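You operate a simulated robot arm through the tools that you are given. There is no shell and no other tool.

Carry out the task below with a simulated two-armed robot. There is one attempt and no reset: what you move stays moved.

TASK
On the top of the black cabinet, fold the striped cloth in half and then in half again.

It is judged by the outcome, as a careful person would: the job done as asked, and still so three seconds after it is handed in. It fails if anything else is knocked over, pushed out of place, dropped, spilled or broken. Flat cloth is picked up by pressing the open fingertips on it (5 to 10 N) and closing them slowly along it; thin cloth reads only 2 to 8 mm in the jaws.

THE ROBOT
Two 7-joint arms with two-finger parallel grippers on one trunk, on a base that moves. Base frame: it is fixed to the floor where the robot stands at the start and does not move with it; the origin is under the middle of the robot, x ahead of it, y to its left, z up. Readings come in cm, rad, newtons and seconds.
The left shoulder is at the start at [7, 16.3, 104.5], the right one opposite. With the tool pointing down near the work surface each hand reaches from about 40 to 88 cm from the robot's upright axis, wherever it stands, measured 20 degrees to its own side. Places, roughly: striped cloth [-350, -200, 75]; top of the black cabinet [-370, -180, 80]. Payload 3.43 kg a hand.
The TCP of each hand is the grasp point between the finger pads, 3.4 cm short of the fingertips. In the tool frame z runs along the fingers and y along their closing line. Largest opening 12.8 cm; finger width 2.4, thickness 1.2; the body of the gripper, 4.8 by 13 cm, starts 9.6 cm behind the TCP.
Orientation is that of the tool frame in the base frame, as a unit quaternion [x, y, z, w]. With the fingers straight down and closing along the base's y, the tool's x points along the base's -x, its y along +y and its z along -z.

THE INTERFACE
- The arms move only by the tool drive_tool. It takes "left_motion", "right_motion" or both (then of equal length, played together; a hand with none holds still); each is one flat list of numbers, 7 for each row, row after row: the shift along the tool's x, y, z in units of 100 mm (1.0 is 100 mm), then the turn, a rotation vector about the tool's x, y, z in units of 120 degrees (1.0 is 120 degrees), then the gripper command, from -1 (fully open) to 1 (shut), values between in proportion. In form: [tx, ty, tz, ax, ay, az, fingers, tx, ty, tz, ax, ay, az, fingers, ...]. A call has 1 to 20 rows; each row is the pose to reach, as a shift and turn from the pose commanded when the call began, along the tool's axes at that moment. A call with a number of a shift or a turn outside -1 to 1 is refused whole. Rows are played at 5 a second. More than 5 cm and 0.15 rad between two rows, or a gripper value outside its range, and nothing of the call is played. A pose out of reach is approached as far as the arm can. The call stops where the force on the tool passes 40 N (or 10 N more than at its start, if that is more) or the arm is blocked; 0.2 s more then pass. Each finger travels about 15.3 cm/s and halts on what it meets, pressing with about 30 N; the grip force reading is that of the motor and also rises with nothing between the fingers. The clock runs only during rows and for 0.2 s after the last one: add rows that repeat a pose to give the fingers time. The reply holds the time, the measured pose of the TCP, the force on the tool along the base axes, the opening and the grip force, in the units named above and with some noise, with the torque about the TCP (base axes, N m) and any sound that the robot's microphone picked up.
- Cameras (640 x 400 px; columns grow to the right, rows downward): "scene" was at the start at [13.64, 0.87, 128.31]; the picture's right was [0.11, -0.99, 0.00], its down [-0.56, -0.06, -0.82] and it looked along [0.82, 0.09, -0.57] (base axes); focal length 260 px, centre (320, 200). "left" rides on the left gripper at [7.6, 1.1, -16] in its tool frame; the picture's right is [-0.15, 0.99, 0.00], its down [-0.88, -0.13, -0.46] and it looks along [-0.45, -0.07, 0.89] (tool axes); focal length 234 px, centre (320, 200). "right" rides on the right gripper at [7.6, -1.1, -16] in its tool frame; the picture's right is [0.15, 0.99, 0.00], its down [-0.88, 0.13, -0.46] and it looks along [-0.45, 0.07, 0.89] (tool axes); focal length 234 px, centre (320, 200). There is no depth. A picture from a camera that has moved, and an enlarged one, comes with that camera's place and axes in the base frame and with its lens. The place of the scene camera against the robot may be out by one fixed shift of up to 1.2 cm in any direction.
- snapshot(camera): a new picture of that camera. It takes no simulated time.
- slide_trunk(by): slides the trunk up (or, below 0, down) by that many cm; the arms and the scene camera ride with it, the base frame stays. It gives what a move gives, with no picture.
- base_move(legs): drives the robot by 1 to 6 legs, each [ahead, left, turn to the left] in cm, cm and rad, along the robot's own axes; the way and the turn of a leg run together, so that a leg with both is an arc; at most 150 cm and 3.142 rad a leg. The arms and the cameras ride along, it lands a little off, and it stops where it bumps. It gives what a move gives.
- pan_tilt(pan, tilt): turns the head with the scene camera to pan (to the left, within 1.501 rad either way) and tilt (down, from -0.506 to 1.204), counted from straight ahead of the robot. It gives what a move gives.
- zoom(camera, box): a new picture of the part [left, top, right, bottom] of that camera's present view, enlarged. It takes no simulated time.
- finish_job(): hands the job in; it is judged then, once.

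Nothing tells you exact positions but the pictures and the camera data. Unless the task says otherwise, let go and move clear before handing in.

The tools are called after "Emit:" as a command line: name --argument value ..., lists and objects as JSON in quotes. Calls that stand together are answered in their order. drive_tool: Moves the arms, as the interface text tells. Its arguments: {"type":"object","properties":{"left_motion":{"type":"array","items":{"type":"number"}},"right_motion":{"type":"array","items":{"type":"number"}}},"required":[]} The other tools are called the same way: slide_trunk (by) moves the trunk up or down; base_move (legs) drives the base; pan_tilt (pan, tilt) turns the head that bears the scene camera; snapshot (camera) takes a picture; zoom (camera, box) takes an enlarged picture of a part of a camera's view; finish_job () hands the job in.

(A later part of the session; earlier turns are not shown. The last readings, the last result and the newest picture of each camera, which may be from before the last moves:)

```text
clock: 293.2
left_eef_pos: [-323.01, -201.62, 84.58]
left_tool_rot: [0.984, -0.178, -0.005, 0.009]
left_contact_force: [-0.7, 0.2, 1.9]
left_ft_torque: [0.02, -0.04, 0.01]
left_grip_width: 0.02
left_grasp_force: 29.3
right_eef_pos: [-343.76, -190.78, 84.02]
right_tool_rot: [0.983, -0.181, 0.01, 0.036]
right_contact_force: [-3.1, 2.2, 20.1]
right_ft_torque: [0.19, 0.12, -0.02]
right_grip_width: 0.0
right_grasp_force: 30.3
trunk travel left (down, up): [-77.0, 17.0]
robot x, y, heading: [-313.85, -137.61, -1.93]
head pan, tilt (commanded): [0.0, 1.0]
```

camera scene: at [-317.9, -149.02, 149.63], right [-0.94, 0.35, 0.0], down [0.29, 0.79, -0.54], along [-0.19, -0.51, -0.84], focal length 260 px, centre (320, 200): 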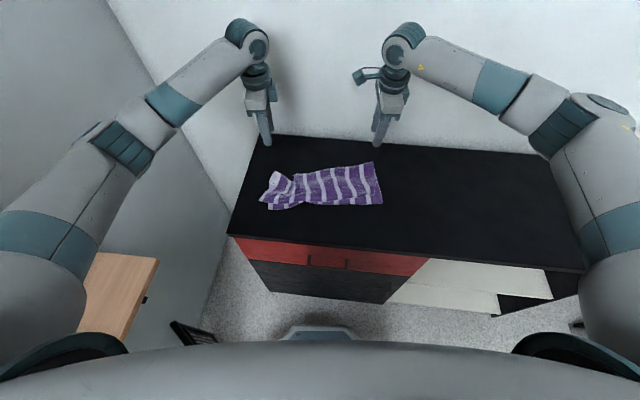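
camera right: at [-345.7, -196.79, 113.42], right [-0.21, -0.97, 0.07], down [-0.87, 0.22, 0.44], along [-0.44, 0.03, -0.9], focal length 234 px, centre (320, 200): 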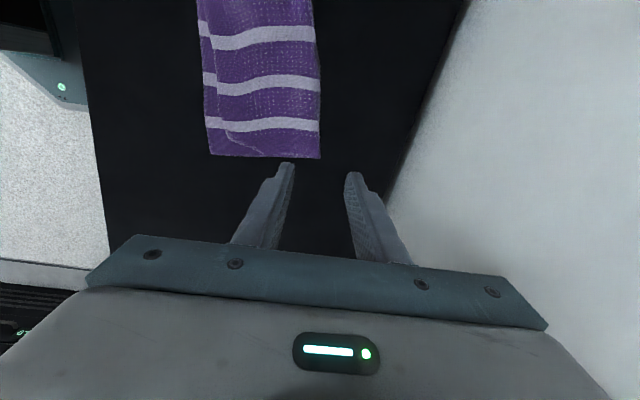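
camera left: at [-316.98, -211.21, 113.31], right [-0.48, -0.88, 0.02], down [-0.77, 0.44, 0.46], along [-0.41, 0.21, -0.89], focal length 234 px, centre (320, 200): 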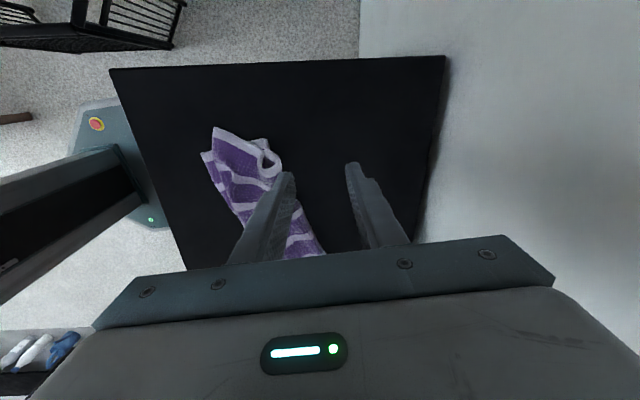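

Pinned. Pressing the left a touch more and dragging it outward (left) 5 cm.

Emit:
drive_tool --left_motion '[0, 0, 0.03, 0, 0, 0, 1, 0.08, 0.02, 0.03, 0, 0, 0, 1, 0.16, 0.04, 0.03, 0, 0, 0, 1, 0.24, 0.06, 0.03, 0, 0, 0, 1, 0.32, 0.08, 0.03, 0, 0, 0, 1, 0.4, 0.1, 0.03, 0, 0, 0, 1, 0.48, 0.1, 0.03, 0, 0, 0, 1]'

Emit:
zoom --camera "scene" --box '[240, 130, 420, 240]'

Emit:
zoom --camera "left" --box '[160, 40, 440, 250]'

```text
clock: 294.8
left_eef_pos: [-318.72, -204.2, 84.16]
left_tool_rot: [0.984, -0.179, -0.004, 0.009]
left_contact_force: [-6.0, 2.3, 8.1]
left_ft_torque: [0.17, 0.19, 0.06]
left_grip_width: 0.0
left_grasp_force: 30.8
right_eef_pos: [-343.62, -190.7, 84.01]
right_tool_rot: [0.983, -0.18, 0.008, 0.036]
right_contact_force: [-1.7, -5.7, 28.9]
right_ft_torque: [-0.01, 0.09, 0.07]
right_grip_width: 0.01
right_grasp_force: 30.5
trunk travel left (down, up): [-77.0, 17.0]
robot x, y, heading: [-313.53, -137.49, -1.926]
head pan, tilt (commanded): [0.0, 1.0]
```

```text
3.56 times, centred on (330, 185) of scene
camera zoom: at [-317.78, -148.65, 149.68], right [-0.94, 0.35, 0.0], down [0.29, 0.79, -0.54], along [-0.19, -0.51, -0.84], focal length 923 px, centre (284, 253)
```

zoom: 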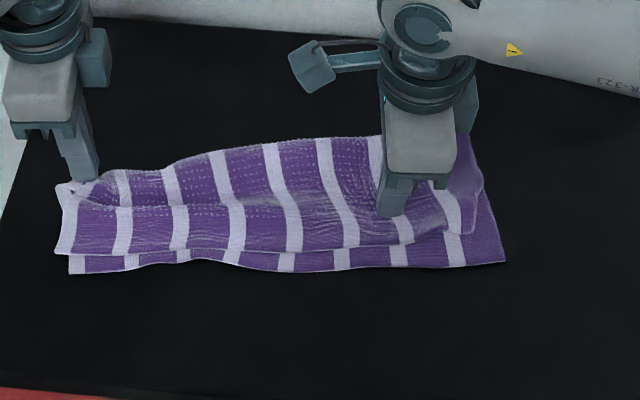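

```text
1.90 times, centred on (300, 145) of left
camera zoom: at [-312.06, -207.67, 100.18], right [-0.48, -0.87, 0.02], down [-0.77, 0.44, 0.46], along [-0.41, 0.2, -0.89], focal length 446 px, centre (358, 305)
```

zoom: 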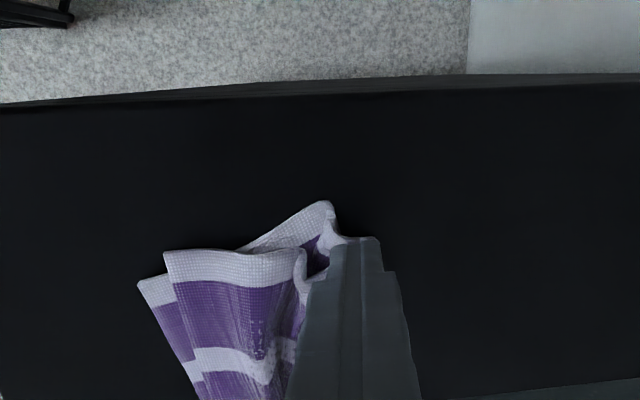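

Excellent — the waist is gone. Now the left crease corner should go about 4 cm farther out to match the right side.

Emit:
drive_tool --left_motion '[0, 0.08, 0, 0, 0, 0, 1, 0, 0.16, 0, 0, 0, 0, 1, 0, 0.24, 0, 0, 0, 0, 1, 0, 0.32, 0, 0, 0, 0, 1, 0, 0.4, 0, 0, 0, 0, 1]'

Emit:
zoom --camera "scene" --box '[240, 130, 420, 240]'

Emit:
zoom --camera "left" --box '[160, 40, 440, 250]'

```text
clock: 296.0
left_eef_pos: [-320.1, -207.99, 84.25]
left_tool_rot: [0.984, -0.178, -0.005, 0.01]
left_contact_force: [-0.1, 0.9, -0.2]
left_ft_torque: [0.0, 0.04, -0.01]
left_grip_width: 0.0
left_grasp_force: 30.2
right_eef_pos: [-343.62, -190.77, 83.98]
right_tool_rot: [0.983, -0.181, 0.009, 0.036]
right_contact_force: [-1.6, -0.7, 33.4]
right_ft_torque: [0.15, 0.1, 0.06]
right_grip_width: 0.0
right_grasp_force: 30.6
trunk travel left (down, up): [-77.0, 17.0]
robot x, y, heading: [-313.63, -137.23, -1.927]
head pan, tilt (commanded): [0.0, 1.0]
```

```text
3.56 times, centred on (330, 185) of scene
camera zoom: at [-317.73, -148.69, 149.67], right [-0.94, 0.35, 0.0], down [0.29, 0.79, -0.54], along [-0.19, -0.51, -0.84], focal length 923 px, centre (284, 253)
```

zoom: 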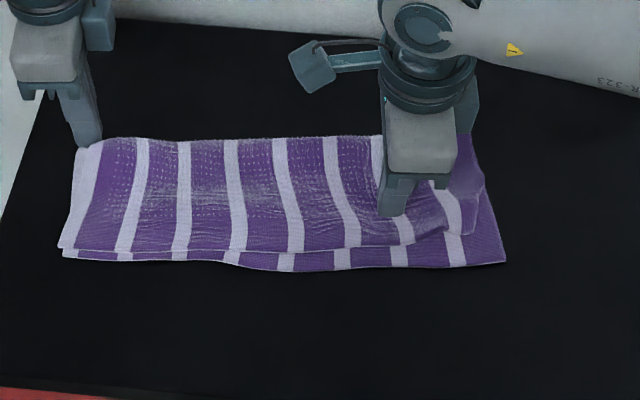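

```text
1.90 times, centred on (300, 145) of left
camera zoom: at [-313.34, -211.47, 100.17], right [-0.48, -0.88, 0.02], down [-0.77, 0.44, 0.46], along [-0.41, 0.2, -0.89], focal length 446 px, centre (358, 305)
```

zoom: 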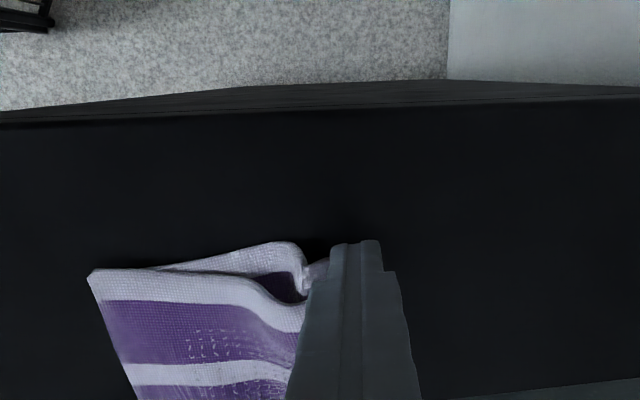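

That's a clean half fold now. Lifting both hands to check.

Emit:
drive_tool --left_motion '[0, 0, -0.2, 0, 0, 0, 1, 0, 0, -0.5, 0, 0, 0, 1, 0, 0.0, -0.9, 0, 0, 0, 1]' --right_motion '[0, 0, -0.2, 0, 0, 0, 1, 0, 0, -0.5, 0, 0, 0, 1, -0.2, 0.4, -0.9, 0, 0, 0, 1]'

Emit:
drive_tool --right_motion '[-0.2, 0.3, 0, 0, 0, 0, 1, -0.4, 0.6, 0, 0, 0, 0, 1, -0.6, 0.8, 0, 0, 0, 0, 1]'

Emit:
zoom --camera "scene" --box '[240, 130, 420, 240]'

Emit:
zoom --camera "left" --box '[160, 40, 440, 250]'

Emit:
zoom --camera "right" --box '[160, 0, 440, 250]'

```text
refused: row 3 steps farther than a row can; nothing moved
```

```text
clock: 296.8
left_eef_pos: [-320.15, -208.01, 84.08]
left_tool_rot: [0.984, -0.178, -0.004, 0.009]
left_contact_force: [-0.4, 0.8, 0.2]
left_ft_torque: [0.0, -0.02, 0.0]
left_grip_width: 0.02
left_grasp_force: 30.1
right_eef_pos: [-352.14, -196.02, 84.1]
right_tool_rot: [0.983, -0.181, 0.009, 0.035]
right_contact_force: [3.6, 1.5, 15.8]
right_ft_torque: [0.17, -0.13, -0.03]
right_grip_width: 0.0
right_grasp_force: 30.0
trunk travel left (down, up): [-77.0, 17.0]
robot x, y, heading: [-313.49, -137.27, -1.926]
head pan, tilt (commanded): [0.0, 1.0]
```

```text
3.56 times, centred on (330, 185) of scene
camera zoom: at [-317.77, -148.81, 149.63], right [-0.94, 0.35, 0.0], down [0.29, 0.79, -0.54], along [-0.19, -0.51, -0.84], focal length 923 px, centre (284, 253)
```

zoom: 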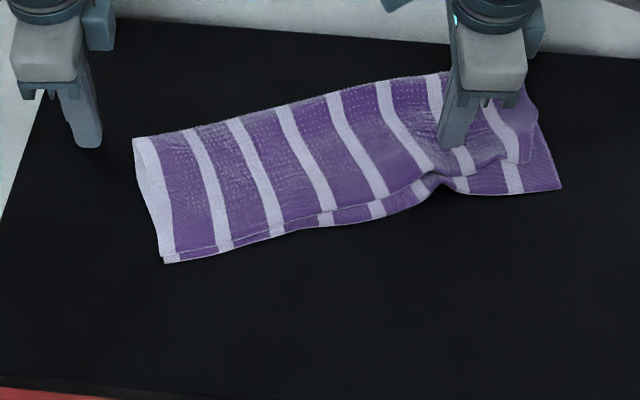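

```text
1.90 times, centred on (300, 145) of left
camera zoom: at [-313.38, -211.55, 100.12], right [-0.48, -0.88, 0.02], down [-0.77, 0.44, 0.46], along [-0.41, 0.21, -0.89], focal length 446 px, centre (358, 305)
```

zoom: 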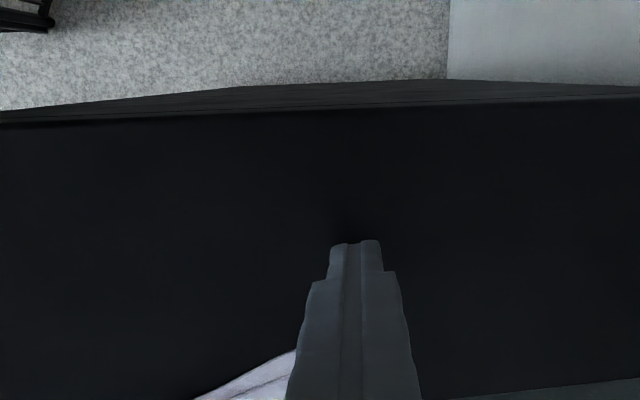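

```text
1.60 times, centred on (300, 125) of right
camera zoom: at [-344.89, -196.67, 100.04], right [-0.21, -0.97, 0.07], down [-0.87, 0.22, 0.44], along [-0.44, 0.03, -0.9], focal length 375 px, centre (352, 320)
```

zoom: 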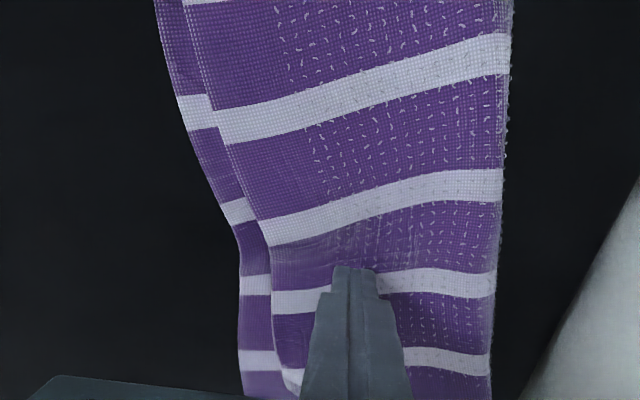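

That second move ran while the right hand was still pressing (the lift had been refused), so the folded strip slid and turned a bit; the fold itself is intact. Lifting both hands now, in proper steps.

Emit:
drive_tool --left_motion '[0, 0, -0.2, 0, 0, 0, 1, 0, 0, -0.5, 0, 0, 0, 1, 0, 0.0, -0.9, 0, 0, 0, 1]' --right_motion '[0, 0, -0.2, 0, 0, 0, 1, 0, 0, -0.5, 0, 0, 0, 1, 0, 0, -0.9, 0, 0, 0, 1]'

Emit:
snapshot --camera "scene"

Emit:
zoom --camera "scene" --box '[250, 110, 430, 220]'

```text
clock: 297.6
left_eef_pos: [-320.17, -207.97, 93.15]
left_tool_rot: [0.984, -0.178, -0.004, 0.009]
left_contact_force: [0.3, 0.4, -0.1]
left_ft_torque: [-0.02, -0.04, 0.01]
left_grip_width: 0.0
left_grasp_force: 30.1
right_eef_pos: [-352.25, -195.49, 93.02]
right_tool_rot: [0.983, -0.179, 0.008, 0.034]
right_contact_force: [0.1, 0.6, -0.1]
right_ft_torque: [0.02, -0.03, -0.01]
right_grip_width: 0.0
right_grasp_force: 29.9
trunk travel left (down, up): [-77.0, 17.0]
robot x, y, heading: [-313.65, -137.15, -1.925]
head pan, tilt (commanded): [0.0, 1.0]
```

```text
taken
camera scene: at [-317.9, -148.94, 149.62], right [-0.94, 0.35, 0.0], down [0.29, 0.79, -0.54], along [-0.19, -0.51, -0.84], focal length 260 px, centre (320, 200)
```

scene: 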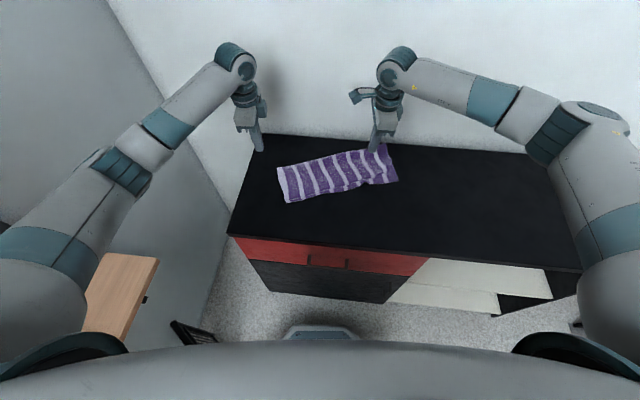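

```text
3.56 times, centred on (340, 165) of scene
camera zoom: at [-317.9, -148.94, 149.62], right [-0.94, 0.35, 0.0], down [0.29, 0.79, -0.54], along [-0.19, -0.51, -0.84], focal length 923 px, centre (249, 324)
```

zoom: 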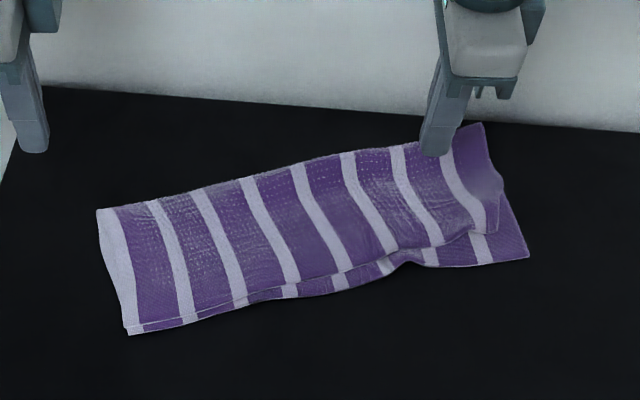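

The cloth is folded in half as a strip about 40 × 14 cm. For the second fold I'll pinch both layers at the strip's centre with the right hand (closing along the strip), lift so both ends hang down, and lay it. First I'll move the left hand away and turn the right hand.

Emit:
drive_tool --left_motion '[0.2, -0.1, -0.1, 0, 0, 0, 1, 0.4, -0.2, -0.2, 0, 0, 0, 1, 0.5, -0.3, -0.4, 0, 0, 0, 1]' --right_motion '[0, 0, -0.1, 0, 0, -0.067, 0.6, 0, 0, -0.2, 0, 0, -0.134, 0.3, 0, 0, -0.2, 0, 0, -0.2, 0.14]'

Emit:
drive_tool --right_motion '[0, 0, 0, 0, 0, -0.067, 0.14, 0, 0, 0, 0, 0, -0.134, 0.14, 0, 0, 0, 0, 0, -0.2, 0.14, 0, 0, 0, 0, 0, -0.267, 0.14, 0, 0, 0, 0, 0, -0.333, 0.14, 0, 0, 0, 0, 0, -0.4, 0.14, 0, 0, 0, 0, 0, -0.467, 0.14, 0, 0, 0, 0, 0, -0.533, 0.14, 0, 0, 0, 0, 0, -0.6, 0.14, 0, 0, 0, 0, 0, -0.675, 0.14]'

Emit:
snapshot --camera "scene"

Emit:
snapshot --camera "right"

```text
clock: 298.4
left_eef_pos: [-314.39, -206.83, 96.99]
left_tool_rot: [0.984, -0.179, -0.004, 0.008]
left_contact_force: [-0.4, 0.0, -0.1]
left_ft_torque: [0.0, -0.03, -0.02]
left_grip_width: 0.01
left_grasp_force: 29.7
right_eef_pos: [-352.32, -195.26, 95.19]
right_tool_rot: [0.999, 0.029, 0.002, 0.036]
right_contact_force: [0.0, 0.4, 0.6]
right_ft_torque: [-0.03, 0.0, 0.01]
right_grip_width: 5.48
right_grasp_force: 0.0
trunk travel left (down, up): [-77.0, 17.0]
robot x, y, heading: [-313.73, -137.58, -1.932]
head pan, tilt (commanded): [0.0, 1.0]
```

```text
refused: row 10 steps farther than a row can; nothing moved
```

```text
taken
camera scene: at [-317.9, -149.0, 149.63], right [-0.94, 0.35, 0.0], down [0.3, 0.79, -0.54], along [-0.19, -0.51, -0.84], focal length 260 px, centre (320, 200)
```

scene: 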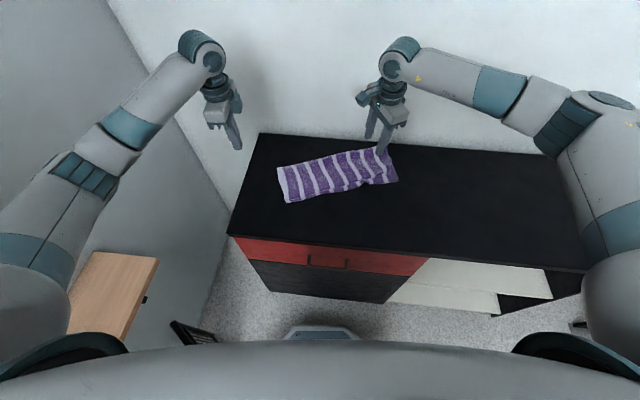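

```text
taken
camera right: at [-345.05, -192.81, 110.86], right [0.2, -0.98, 0.07], down [-0.87, -0.15, 0.46], along [-0.44, -0.16, -0.88], focal length 234 px, centre (320, 200)
```

right: 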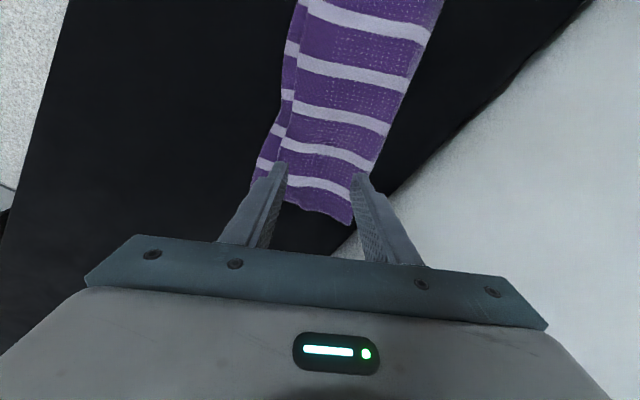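

Emit:
drive_tool --right_motion '[0, 0, 0, 0, 0, -0.0675, 0.14, 0, 0, 0, 0, 0, -0.135, 0.14, 0, 0, 0, 0, 0, -0.2025, 0.14, 0, 0, 0, 0, 0, -0.27, 0.14, 0, 0, 0, 0, 0, -0.3375, 0.14, 0, 0, 0, 0, 0, -0.405, 0.14, 0, 0, 0, 0, 0, -0.4725, 0.14, 0, 0, 0, 0, 0, -0.54, 0.14, 0, 0, 0, 0, 0, -0.6075, 0.14, 0, 0, 0, 0, 0, -0.675, 0.14]'

Emit:
snapshot --camera "right"

```text
clock: 300.6
left_eef_pos: [-314.5, -207.02, 96.99]
left_tool_rot: [0.984, -0.178, -0.004, 0.008]
left_contact_force: [-0.8, 0.3, -0.6]
left_ft_torque: [0.01, 0.0, 0.0]
left_grip_width: 0.0
left_grasp_force: 30.0
right_eef_pos: [-352.24, -195.48, 95.05]
right_tool_rot: [0.741, 0.671, -0.022, 0.027]
right_contact_force: [0.1, -0.3, -0.1]
right_ft_torque: [0.06, -0.01, -0.02]
right_grip_width: 5.48
right_grasp_force: 0.1
trunk travel left (down, up): [-77.0, 17.0]
robot x, y, heading: [-313.48, -137.24, -1.931]
head pan, tilt (commanded): [0.0, 1.0]
```

```text
taken
camera right: at [-352.89, -186.81, 110.32], right [1.0, 0.05, 0.0], down [0.04, -0.85, 0.52], along [0.03, -0.52, -0.86], focal length 234 px, centre (320, 200)
```

right: 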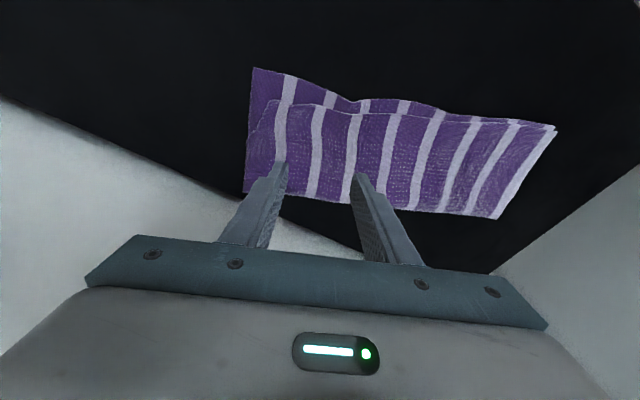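

The right hand is aligned with the strip. The strip's centre is at about (-342.9,-197.8). Moving there and lowering to hover.

Emit:
drive_tool --right_motion '[-0.03, 0.24, 0.1, 0, 0.01, 0, 0.14, -0.07, 0.48, 0.2, 0, 0.02, 0, 0.14, -0.1, 0.72, 0.4, 0, 0.03, 0, 0.14, -0.136, 0.95, 0.7, 0, 0.033, 0, 0.14, -0.136, 0.95, 0.9, 0, 0.033, 0, 0.14]'

Emit:
snapshot --camera "right"

Emit:
zoom --camera "scene" --box '[250, 110, 430, 220]'

```text
clock: 301.8
left_eef_pos: [-314.43, -206.88, 97.12]
left_tool_rot: [0.984, -0.178, -0.003, 0.008]
left_contact_force: [0.0, -0.2, 0.8]
left_ft_torque: [0.03, -0.01, 0.0]
left_grip_width: 0.01
left_grasp_force: 30.2
right_eef_pos: [-342.93, -198.39, 86.18]
right_tool_rot: [0.742, 0.671, 0.005, 0.005]
right_contact_force: [0.1, 0.0, 0.6]
right_ft_torque: [-0.01, -0.03, 0.0]
right_grip_width: 5.49
right_grasp_force: 0.1
trunk travel left (down, up): [-77.0, 17.0]
robot x, y, heading: [-313.43, -137.63, -1.927]
head pan, tilt (commanded): [0.0, 1.0]
```

```text
taken
camera right: at [-343.68, -190.81, 102.03], right [1.0, 0.05, 0.01], down [0.03, -0.89, 0.46], along [0.03, -0.46, -0.89], focal length 234 px, centre (320, 200)
```

right: 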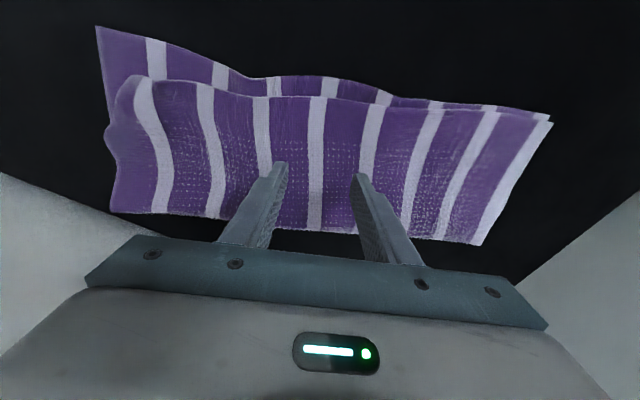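

```text
3.56 times, centred on (340, 165) of scene
camera zoom: at [-317.98, -149.0, 149.63], right [-0.94, 0.35, 0.0], down [0.3, 0.79, -0.54], along [-0.19, -0.51, -0.84], focal length 923 px, centre (249, 324)
```

zoom: 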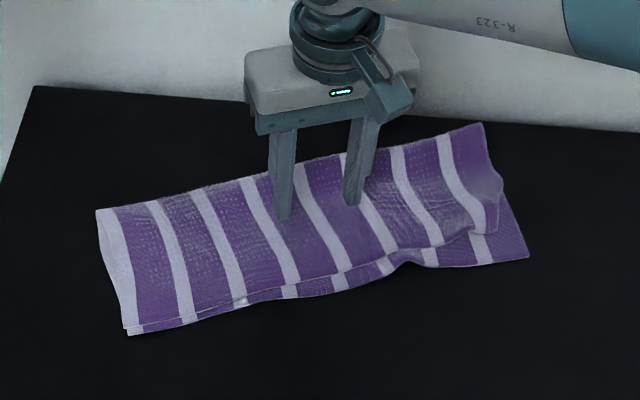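

Well centred (I'll shift 0.7 cm left). Lowering to press.

Emit:
drive_tool --right_motion '[0, 0.07, 0.05, 0, 0, 0, 0.14, 0, 0.07, 0.12, 0, 0, 0, 0.14, 0, 0.07, 0.18, 0, 0, 0, 0.14]'

Emit:
drive_tool --right_motion '[0, 0, 0.02, 0, 0, 0, 0.14, 0, 0, 0.03, 0, 0, 0, 0.14]'

```text
clock: 302.6
left_eef_pos: [-314.46, -206.98, 96.91]
left_tool_rot: [0.984, -0.178, -0.005, 0.009]
left_contact_force: [0.2, 0.3, 0.1]
left_ft_torque: [0.0, -0.03, 0.01]
left_grip_width: 0.03
left_grasp_force: 30.1
right_eef_pos: [-342.19, -198.37, 84.42]
right_tool_rot: [0.742, 0.67, 0.003, 0.005]
right_contact_force: [0.6, -0.4, -0.9]
right_ft_torque: [0.0, 0.01, 0.02]
right_grip_width: 5.5
right_grasp_force: 0.2
trunk travel left (down, up): [-77.0, 17.0]
robot x, y, heading: [-313.77, -137.8, -1.93]
head pan, tilt (commanded): [0.0, 1.0]
```

```text
clock: 303.2
left_eef_pos: [-314.34, -206.87, 97.03]
left_tool_rot: [0.984, -0.178, -0.005, 0.009]
left_contact_force: [0.6, 0.5, 0.2]
left_ft_torque: [-0.01, -0.02, -0.02]
left_grip_width: 0.01
left_grasp_force: 29.7
right_eef_pos: [-342.16, -198.45, 84.26]
right_tool_rot: [0.742, 0.67, 0.003, 0.005]
right_contact_force: [-1.4, -0.9, 4.0]
right_ft_torque: [0.0, 0.12, 0.01]
right_grip_width: 5.53
right_grasp_force: 0.0
trunk travel left (down, up): [-77.0, 17.0]
robot x, y, heading: [-313.41, -137.57, -1.926]
head pan, tilt (commanded): [0.0, 1.0]
```

Emit:
drive_tool --right_motion '[0, 0, 0.02, 0, 0, 0, 0.14, 0, 0, 0.03, 0, 0, 0, 0.14]'

```text
clock: 303.8
left_eef_pos: [-314.46, -206.77, 97.01]
left_tool_rot: [0.984, -0.178, -0.004, 0.009]
left_contact_force: [0.2, -1.0, 0.2]
left_ft_torque: [0.0, 0.03, -0.02]
left_grip_width: 0.0
left_grasp_force: 29.8
right_eef_pos: [-342.18, -198.43, 83.97]
right_tool_rot: [0.742, 0.67, 0.003, 0.006]
right_contact_force: [-0.4, -1.4, 13.4]
right_ft_torque: [-0.01, 0.17, 0.02]
right_grip_width: 5.5
right_grasp_force: 0.0
trunk travel left (down, up): [-77.0, 17.0]
robot x, y, heading: [-313.81, -137.61, -1.93]
head pan, tilt (commanded): [0.0, 1.0]
```

13 N, both fingers on. Closing slowly.

Emit:
drive_tool --right_motion '[0, 0, 0, 0, 0, 0, 0.17, 0, 0, 0, 0, 0, 0, 0.2, 0, 0, 0, 0, 0, 0, 0.23, 0, 0, 0, 0, 0, 0, 0.26, 0, 0, 0, 0, 0, 0, 0.29, 0, 0, 0, 0, 0, 0, 0.32, 0, 0, 0, 0, 0, 0, 0.35, 0, 0, 0, 0, 0, 0, 0.38, 0, 0, 0, 0, 0, 0, 0.41, 0, 0, 0, 0, 0, 0, 0.44, 0, 0, 0, 0, 0, 0, 0.47, 0, 0, 0, 0, 0, 0, 0.5, 0, 0, 0, 0, 0, 0, 0.53, 0, 0, 0, 0, 0, 0, 0.56, 0, 0, 0, 0, 0, 0, 0.59, 0, 0, 0, 0, 0, 0, 0.62]'

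Emit:
zoom --camera "right" --box '[160, 40, 480, 250]'

Emit:
zoom --camera "scene" --box '[250, 110, 430, 220]'

```text
clock: 307.2
left_eef_pos: [-314.41, -206.71, 96.97]
left_tool_rot: [0.984, -0.178, -0.005, 0.009]
left_contact_force: [-0.7, 0.6, -0.4]
left_ft_torque: [0.01, 0.0, 0.03]
left_grip_width: 0.0
left_grasp_force: 30.1
right_eef_pos: [-342.17, -198.23, 83.91]
right_tool_rot: [0.742, 0.67, 0.003, 0.005]
right_contact_force: [-0.3, -0.3, 19.2]
right_ft_torque: [-0.03, 0.07, -0.02]
right_grip_width: 2.47
right_grasp_force: 0.8
trunk travel left (down, up): [-77.0, 17.0]
robot x, y, heading: [-313.38, -137.55, -1.931]
head pan, tilt (commanded): [0.0, 1.0]
```

```text
1.90 times, centred on (320, 145) of right
camera zoom: at [-342.86, -190.76, 99.88], right [1.0, 0.05, 0.01], down [0.04, -0.89, 0.46], along [0.03, -0.46, -0.89], focal length 446 px, centre (320, 305)
```

zoom: 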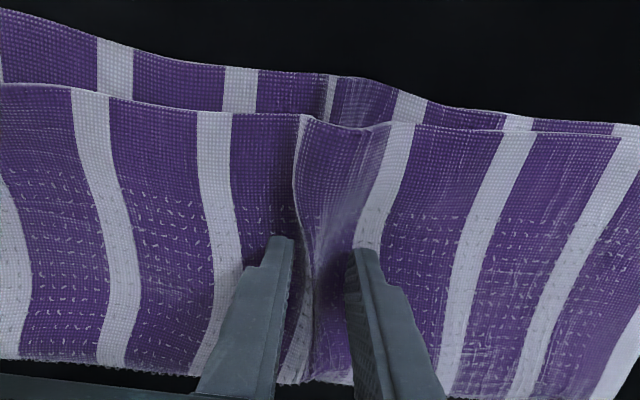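

```text
3.56 times, centred on (340, 165) of scene
camera zoom: at [-317.79, -148.79, 149.66], right [-0.94, 0.35, 0.0], down [0.29, 0.79, -0.54], along [-0.19, -0.51, -0.84], focal length 923 px, centre (249, 324)
```

zoom: 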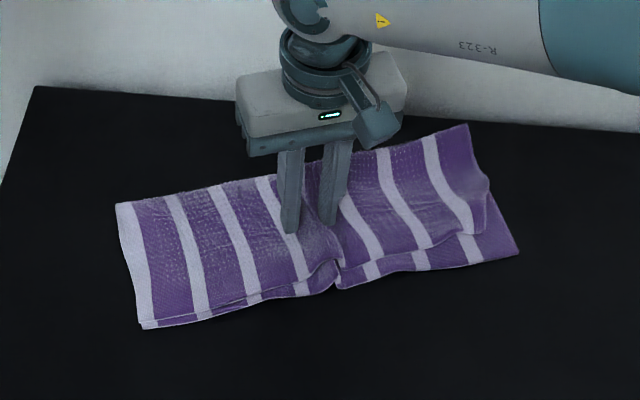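

A clear ridge is forming through both layers. Closing the rest.

Emit:
drive_tool --right_motion '[0, 0, 0, 0, 0, 0, 0.64, 0, 0, 0, 0, 0, 0, 0.66, 0, 0, -0.003, 0, 0, 0, 0.68, 0, 0, -0.006, 0, 0, 0, 0.7, 0, 0, -0.006, 0, 0, 0, 0.72, 0, 0, -0.006, 0, 0, 0, 0.74, 0, 0, -0.006, 0, 0, 0, 0.76, 0, 0, -0.006, 0, 0, 0, 0.78, 0, 0, -0.006, 0, 0, 0, 0.8, 0, 0, -0.006, 0, 0, 0, 0.82, 0, 0, -0.006, 0, 0, 0, 0.84, 0, 0, -0.006, 0, 0, 0, 0.86, 0, 0, -0.006, 0, 0, 0, 0.88, 0, 0, -0.006, 0, 0, 0, 0.9, 0, 0, -0.006, 0, 0, 0, 0.93, 0, 0, -0.006, 0, 0, 0, 0.96, 0, 0, -0.006, 0, 0, 0, 1.0, 0, 0, -0.006, 0, 0, 0, 1.0]'

Emit:
zoom --camera "right" --box '[160, 40, 480, 250]'

```text
clock: 311.0
left_eef_pos: [-314.31, -206.78, 97.08]
left_tool_rot: [0.984, -0.178, -0.005, 0.009]
left_contact_force: [-0.6, -0.7, 0.6]
left_ft_torque: [-0.02, -0.03, 0.0]
left_grip_width: 0.0
left_grasp_force: 29.4
right_eef_pos: [-341.97, -198.33, 84.05]
right_tool_rot: [0.741, 0.671, 0.003, 0.006]
right_contact_force: [-0.1, -1.1, 19.3]
right_ft_torque: [0.04, -0.08, -0.04]
right_grip_width: 0.93
right_grasp_force: 30.2
trunk travel left (down, up): [-77.0, 17.0]
robot x, y, heading: [-313.51, -137.63, -1.925]
head pan, tilt (commanded): [0.0, 1.0]
```

```text
1.90 times, centred on (320, 145) of right
camera zoom: at [-342.84, -190.78, 99.94], right [1.0, 0.05, 0.01], down [0.04, -0.89, 0.46], along [0.03, -0.46, -0.89], focal length 446 px, centre (320, 305)
```

zoom: 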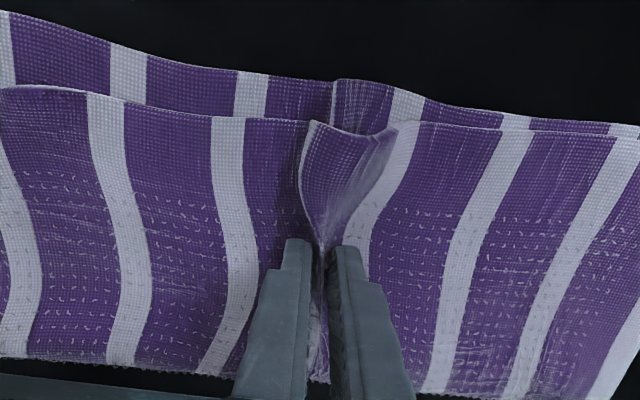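

Gripped 9.3 mm: both layers are in the jaws. Lifting straight up so both ends hang.

Emit:
drive_tool --right_motion '[0, 0, -0.1, 0, 0, 0, 1, 0, 0, -0.22, 0, 0, 0, 1, 0, 0, -0.34, 0, 0, 0, 1, 0, 0, -0.46, 0, 0, 0, 1, 0, 0, -0.58, 0, 0, 0, 1, 0, 0, -0.7, 0, 0, 0, 1, 0, 0, -0.82, 0, 0, 0, 1, 0, 0, -0.95, 0, 0, 0, 1]'

Emit:
snapshot --camera "scene"

Emit:
zoom --camera "scene" --box '[230, 90, 450, 230]'

```text
clock: 312.8
left_eef_pos: [-314.52, -206.8, 96.99]
left_tool_rot: [0.984, -0.178, -0.004, 0.008]
left_contact_force: [-0.3, -0.2, 0.4]
left_ft_torque: [0.01, 0.01, -0.01]
left_grip_width: 0.0
left_grasp_force: 29.7
right_eef_pos: [-342.29, -198.43, 93.45]
right_tool_rot: [0.742, 0.671, 0.003, 0.005]
right_contact_force: [-0.2, 0.2, -0.5]
right_ft_torque: [0.02, 0.04, 0.03]
right_grip_width: 0.61
right_grasp_force: 30.4
trunk travel left (down, up): [-77.0, 17.0]
robot x, y, heading: [-313.62, -137.32, -1.93]
head pan, tilt (commanded): [0.0, 1.0]
```

```text
taken
camera scene: at [-317.89, -149.0, 149.63], right [-0.94, 0.35, 0.0], down [0.29, 0.79, -0.54], along [-0.19, -0.51, -0.84], focal length 260 px, centre (320, 200)
```

scene: 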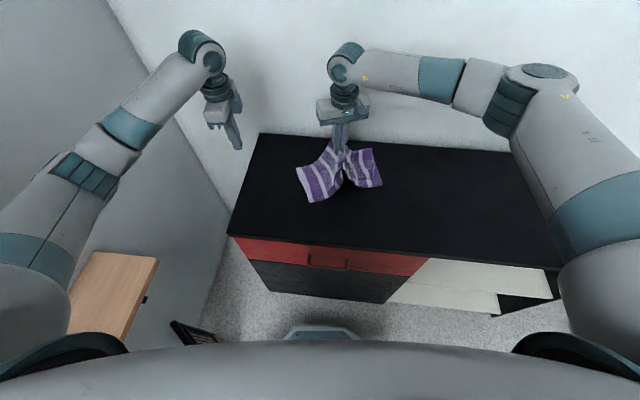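

```text
2.86 times, centred on (340, 160) of scene
camera zoom: at [-317.89, -149.0, 149.63], right [-0.94, 0.35, 0.0], down [0.29, 0.79, -0.54], along [-0.19, -0.51, -0.84], focal length 742 px, centre (263, 314)
```

zoom: 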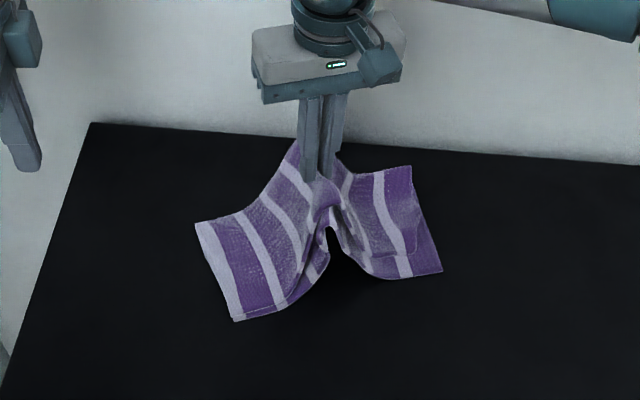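

Both halves are hanging. The grip reads 6 mm now; let me check from the hand camera before lifting further.

Emit:
zoom --camera "right" --box '[160, 40, 480, 250]'

Emit:
snapshot --camera "left"

```text
1.90 times, centred on (320, 145) of right
camera zoom: at [-342.98, -190.9, 109.36], right [1.0, 0.05, 0.01], down [0.03, -0.89, 0.46], along [0.03, -0.46, -0.89], focal length 446 px, centre (320, 305)
```

zoom: 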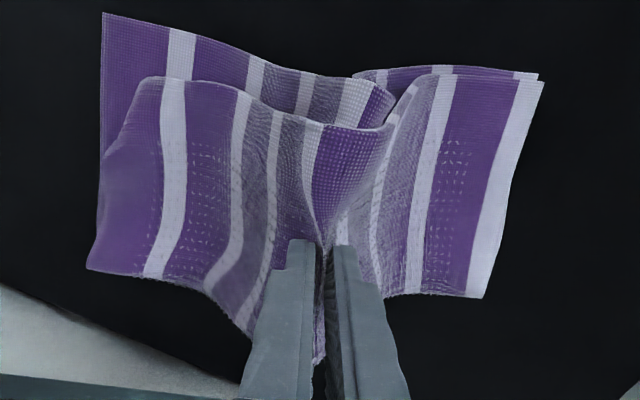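

```text
taken
camera left: at [-307.63, -210.46, 112.94], right [-0.48, -0.88, 0.02], down [-0.77, 0.44, 0.46], along [-0.41, 0.21, -0.89], focal length 234 px, centre (320, 200)
```

left: 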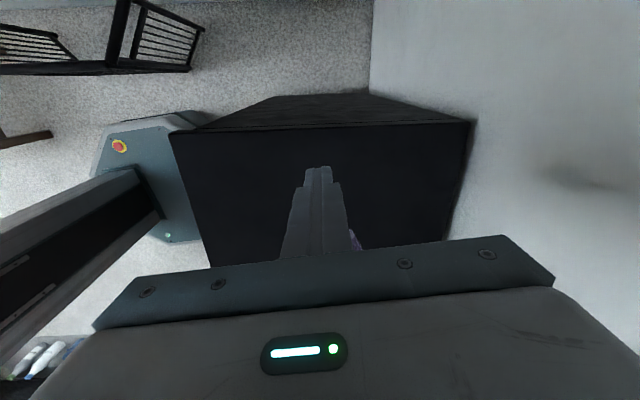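

Both layers rise together. Lifting further until the ends are nearly off the surface.

Emit:
drive_tool --right_motion '[0, 0, -0.12, 0, 0, 0, 1, 0, 0, -0.24, 0, 0, 0, 1, 0, 0, -0.36, 0, 0, 0, 1, 0, 0, -0.48, 0, 0, 0, 1, 0, 0, -0.6, 0, 0, 0, 1, 0, 0, -0.72, 0, 0, 0, 1, 0, 0, -0.85, 0, 0, 0, 1]'

Emit:
snapshot --camera "scene"

Emit:
zoom --camera "scene" --box '[230, 90, 450, 230]'

Emit:
zoom --camera "right" --box '[160, 40, 480, 250]'

```text
clock: 314.4
left_eef_pos: [-314.37, -206.9, 96.95]
left_tool_rot: [0.984, -0.178, -0.005, 0.008]
left_contact_force: [0.1, -0.5, -0.4]
left_ft_torque: [-0.06, -0.02, -0.01]
left_grip_width: 0.0
left_grasp_force: 30.1
right_eef_pos: [-342.34, -198.35, 101.89]
right_tool_rot: [0.742, 0.671, 0.004, 0.005]
right_contact_force: [0.2, 0.2, -0.7]
right_ft_torque: [-0.04, 0.06, 0.04]
right_grip_width: 0.61
right_grasp_force: 30.2
trunk travel left (down, up): [-77.0, 17.0]
robot x, y, heading: [-313.34, -137.76, -1.929]
head pan, tilt (commanded): [0.0, 1.0]
```

```text
taken
camera scene: at [-317.88, -149.01, 149.63], right [-0.94, 0.35, 0.0], down [0.29, 0.79, -0.54], along [-0.19, -0.51, -0.84], focal length 260 px, centre (320, 200)
```

scene: 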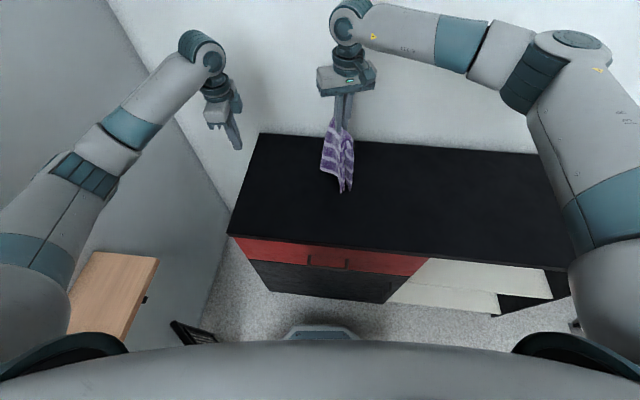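

```text
2.86 times, centred on (340, 160) of scene
camera zoom: at [-317.88, -149.01, 149.63], right [-0.94, 0.35, 0.0], down [0.29, 0.79, -0.54], along [-0.19, -0.51, -0.84], focal length 742 px, centre (263, 314)
```

zoom: 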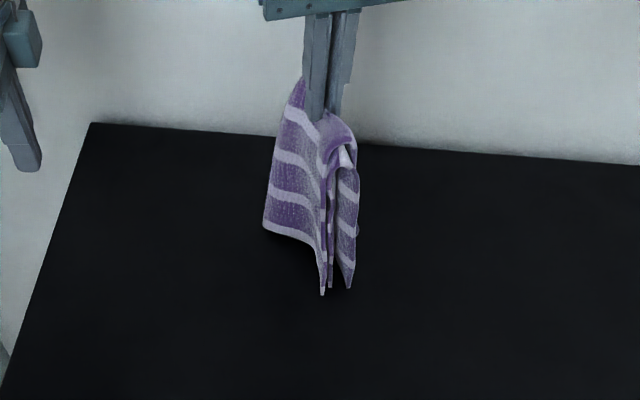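

```text
1.90 times, centred on (320, 145) of right
camera zoom: at [-343.12, -190.86, 117.85], right [1.0, 0.05, 0.01], down [0.04, -0.89, 0.46], along [0.03, -0.46, -0.89], focal length 446 px, centre (320, 305)
```

zoom: 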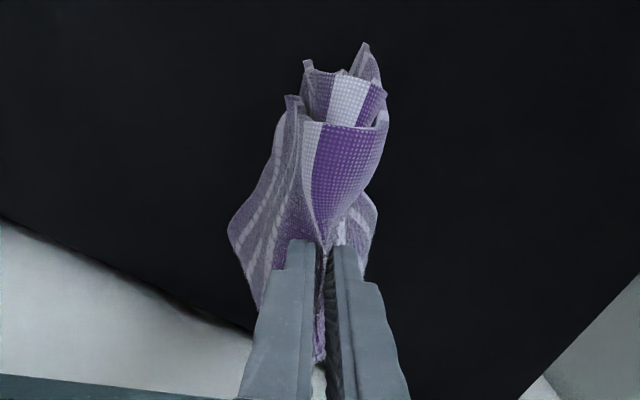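

The strip hangs neatly folded in half again — four layers with the crest in my fingers. Now I'll lay it down toward the right.

Emit:
drive_tool --right_motion '[0, -0.1, 0.08, 0, 0, 0, 1, 0, -0.25, 0.18, 0, 0, 0, 1, 0, -0.43, 0.3, 0, 0, 0, 1, 0, -0.62, 0.45, 0, 0, 0, 1, 0, -0.8, 0.62, 0, 0, 0, 1, 0, -0.97, 0.8, 0, 0, 0, 1]'

Emit:
zoom --camera "scene" --box '[250, 90, 470, 230]'

Emit:
zoom --camera "right" --box '[160, 40, 480, 250]'

```text
clock: 315.8
left_eef_pos: [-314.45, -206.87, 97.08]
left_tool_rot: [0.984, -0.178, -0.003, 0.008]
left_contact_force: [-0.5, -0.7, -0.4]
left_ft_torque: [0.02, 0.01, 0.0]
left_grip_width: 0.01
left_grasp_force: 30.5
right_eef_pos: [-352.17, -197.46, 93.75]
right_tool_rot: [0.742, 0.67, 0.004, 0.004]
right_contact_force: [0.1, -0.1, -0.6]
right_ft_torque: [-0.03, 0.02, 0.03]
right_grip_width: 0.62
right_grasp_force: 30.4
trunk travel left (down, up): [-77.0, 17.0]
robot x, y, heading: [-313.47, -137.83, -1.93]
head pan, tilt (commanded): [0.0, 1.0]
```

```text
2.86 times, centred on (360, 160) of scene
camera zoom: at [-317.99, -149.03, 149.63], right [-0.94, 0.35, 0.0], down [0.3, 0.79, -0.54], along [-0.19, -0.51, -0.84], focal length 742 px, centre (206, 314)
```

zoom: 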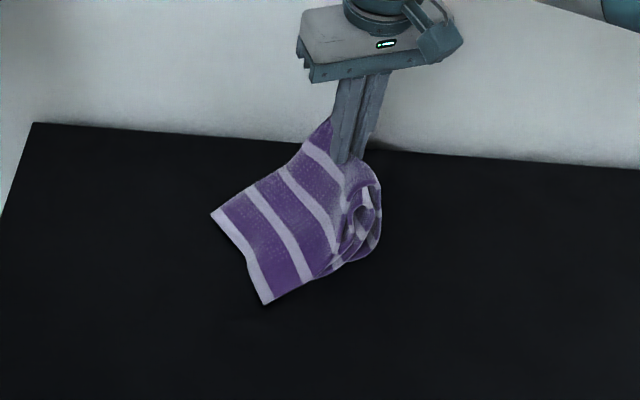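

```text
1.90 times, centred on (320, 145) of right
camera zoom: at [-352.79, -189.9, 109.59], right [1.0, 0.05, 0.01], down [0.04, -0.89, 0.46], along [0.03, -0.46, -0.89], focal length 446 px, centre (320, 305)
```

zoom: 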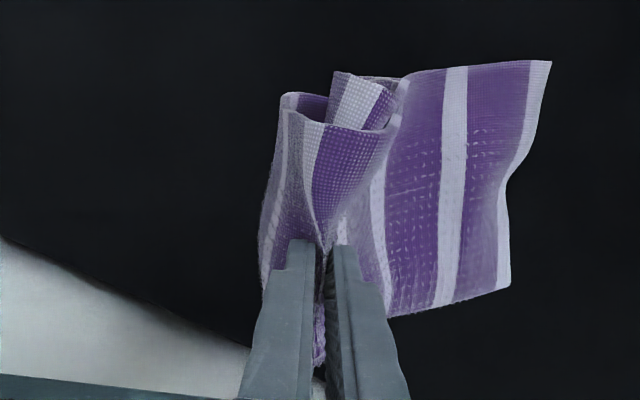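

Left half lies over; the other half is beneath. Continuing down and right.

Emit:
drive_tool --right_motion '[0, -0.12, 0.1, 0, 0, 0, 1, 0, -0.24, 0.22, 0, 0, 0, 1, 0, -0.35, 0.35, 0, 0, 0, 1, 0, -0.45, 0.48, 0, 0, 0, 1, 0, -0.53, 0.6, 0, 0, 0, 1, 0, -0.58, 0.72, 0, 0, 0, 1]'

Emit:
zoom --camera "scene" --box '[250, 90, 470, 230]'

Emit:
zoom --camera "right" --box '[160, 40, 480, 250]'

```text
clock: 317.2
left_eef_pos: [-314.45, -206.97, 97.01]
left_tool_rot: [0.984, -0.178, -0.004, 0.008]
left_contact_force: [0.0, 0.1, 0.5]
left_ft_torque: [-0.01, 0.01, -0.03]
left_grip_width: 0.02
left_grasp_force: 30.0
right_eef_pos: [-357.74, -196.9, 86.43]
right_tool_rot: [0.742, 0.67, 0.003, 0.006]
right_contact_force: [0.0, 0.8, 1.2]
right_ft_torque: [0.02, 0.03, 0.0]
right_grip_width: 0.64
right_grasp_force: 30.2
trunk travel left (down, up): [-77.0, 17.0]
robot x, y, heading: [-313.57, -137.27, -1.927]
head pan, tilt (commanded): [0.0, 1.0]
```

```text
2.86 times, centred on (360, 160) of scene
camera zoom: at [-317.91, -149.02, 149.63], right [-0.94, 0.35, 0.0], down [0.29, 0.79, -0.54], along [-0.19, -0.51, -0.84], focal length 742 px, centre (206, 314)
```

zoom: 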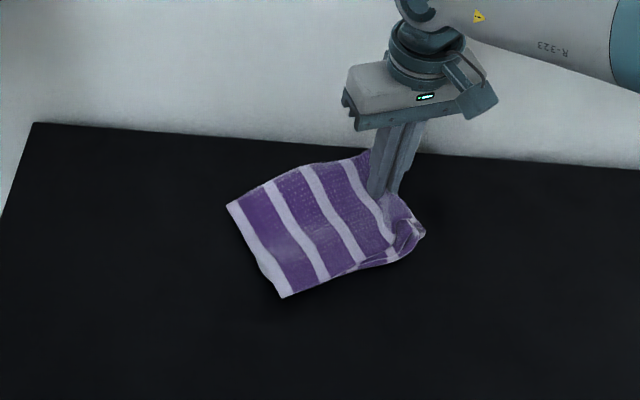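

```text
1.90 times, centred on (320, 145) of right
camera zoom: at [-358.39, -189.37, 102.39], right [1.0, 0.05, 0.01], down [0.04, -0.89, 0.46], along [0.03, -0.46, -0.89], focal length 446 px, centre (320, 305)
```

zoom: 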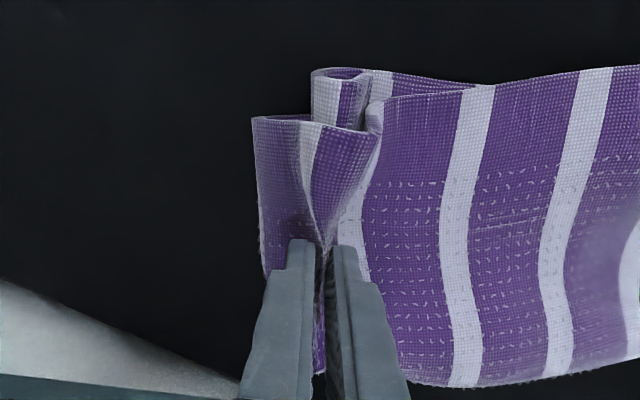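

It's laid as a neat block. Lowering to light contact.

Emit:
drive_tool --right_motion '[0, -0.02, 0.06, 0, 0, 0, 1, 0, -0.04, 0.12, 0, 0, 0, 1]'

```text
clock: 317.8
left_eef_pos: [-314.33, -206.85, 97.15]
left_tool_rot: [0.984, -0.178, -0.004, 0.009]
left_contact_force: [0.6, 0.1, -0.4]
left_ft_torque: [-0.02, 0.0, 0.0]
left_grip_width: 0.0
left_grasp_force: 30.6
right_eef_pos: [-358.07, -196.8, 85.39]
right_tool_rot: [0.741, 0.671, 0.003, 0.005]
right_contact_force: [-1.5, -1.3, 9.2]
right_ft_torque: [0.06, -0.02, 0.02]
right_grip_width: 0.65
right_grasp_force: 30.1
trunk travel left (down, up): [-77.0, 17.0]
robot x, y, heading: [-313.35, -137.65, -1.926]
head pan, tilt (commanded): [0.0, 1.0]
```

Emit:
drive_tool --right_motion '[0, 0, -0.03, 0, 0, 0, 0.95, 0, 0, -0.03, 0, 0, 0, 0.9, 0, 0, -0.03, 0, 0, 0, 0.85, 0, 0, -0.03, 0, 0, 0, 0.8, 0, 0, -0.03, 0, 0, 0, 0.75, 0, 0, -0.03, 0, 0, 0, 0.7, 0, 0, -0.03, 0, 0, 0, 0.65, 0, 0, -0.03, 0, 0, 0, 0.6, 0, 0, -0.03, 0, 0, 0, 0.6]'

Emit:
zoom --camera "right" --box '[160, 40, 480, 250]'

Emit:
zoom --camera "scene" --box '[250, 90, 470, 230]'

```text
clock: 319.8
left_eef_pos: [-314.51, -206.98, 96.95]
left_tool_rot: [0.984, -0.177, -0.004, 0.008]
left_contact_force: [-0.8, 0.1, 0.3]
left_ft_torque: [-0.01, 0.01, -0.01]
left_grip_width: 0.01
left_grasp_force: 30.0
right_eef_pos: [-358.08, -196.86, 85.69]
right_tool_rot: [0.741, 0.671, 0.005, 0.004]
right_contact_force: [0.2, -0.6, 1.2]
right_ft_torque: [0.0, -0.03, 0.05]
right_grip_width: 2.53
right_grasp_force: 0.0
trunk travel left (down, up): [-77.0, 17.0]
robot x, y, heading: [-313.74, -137.9, -1.927]
head pan, tilt (commanded): [0.0, 1.0]
```

```text
1.90 times, centred on (320, 145) of right
camera zoom: at [-358.75, -189.32, 101.49], right [1.0, 0.05, 0.01], down [0.04, -0.89, 0.46], along [0.03, -0.46, -0.89], focal length 446 px, centre (320, 305)
```

zoom: 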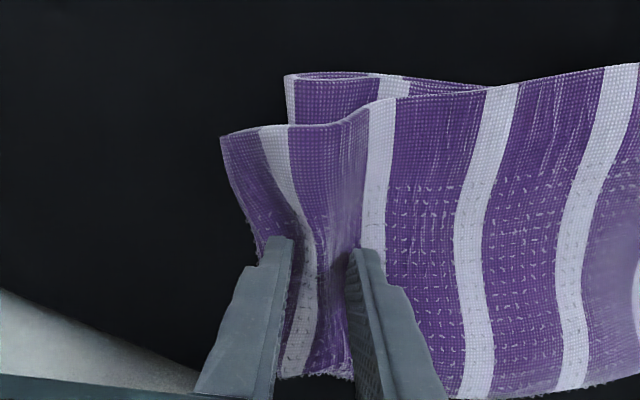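

```text
2.86 times, centred on (360, 160) of scene
camera zoom: at [-317.9, -149.02, 149.63], right [-0.94, 0.35, 0.0], down [0.29, 0.79, -0.54], along [-0.19, -0.51, -0.84], focal length 742 px, centre (206, 314)
```

zoom: 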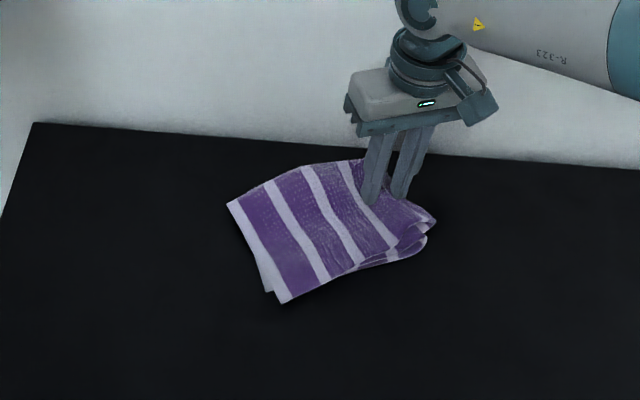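

A quarter-folded block. Now lifting the right hand straight up, slowly.

Emit:
drive_tool --right_motion '[0, 0, -0.08, 0, 0, 0, 0.55, 0, 0, -0.16, 0, 0, 0, 0.5, 0, 0, -0.3, 0, 0, 0, 0.5, 0, 0, -0.5, 0, 0, 0, 0.5, 0, 0, -0.7, 0, 0, 0, 0.5, 0, 0, -0.95, 0, 0, 0, 0.5]'

Emit:
zoom --camera "right" --box '[160, 20, 600, 250]'

Emit:
zoom --camera "scene" --box '[270, 110, 450, 230]'

```text
clock: 321.2
left_eef_pos: [-314.39, -206.75, 97.0]
left_tool_rot: [0.984, -0.178, -0.004, 0.009]
left_contact_force: [-0.2, 0.3, -0.2]
left_ft_torque: [-0.02, 0.04, 0.02]
left_grip_width: 0.0
left_grasp_force: 30.1
right_eef_pos: [-358.11, -196.89, 95.19]
right_tool_rot: [0.742, 0.67, 0.003, 0.005]
right_contact_force: [-0.6, -1.0, 0.9]
right_ft_torque: [-0.01, 0.06, -0.02]
right_grip_width: 3.18
right_grasp_force: 0.0
trunk travel left (down, up): [-77.0, 17.0]
robot x, y, heading: [-313.56, -137.69, -1.931]
head pan, tilt (commanded): [0.0, 1.0]
```

```text
1.45 times, centred on (380, 135) of right
camera zoom: at [-358.85, -189.27, 111.11], right [1.0, 0.05, 0.01], down [0.04, -0.89, 0.46], along [0.03, -0.46, -0.89], focal length 341 px, centre (233, 294)
```

zoom: 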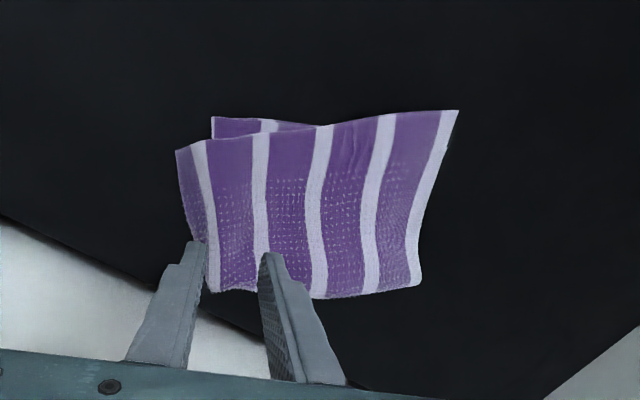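

```text
3.33 times, centred on (360, 170) of scene
camera zoom: at [-317.87, -148.97, 149.63], right [-0.94, 0.35, 0.0], down [0.29, 0.79, -0.54], along [-0.19, -0.51, -0.84], focal length 866 px, centre (187, 300)
```

zoom: 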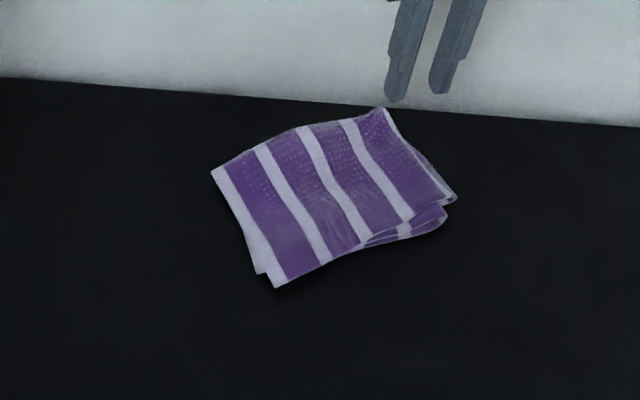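

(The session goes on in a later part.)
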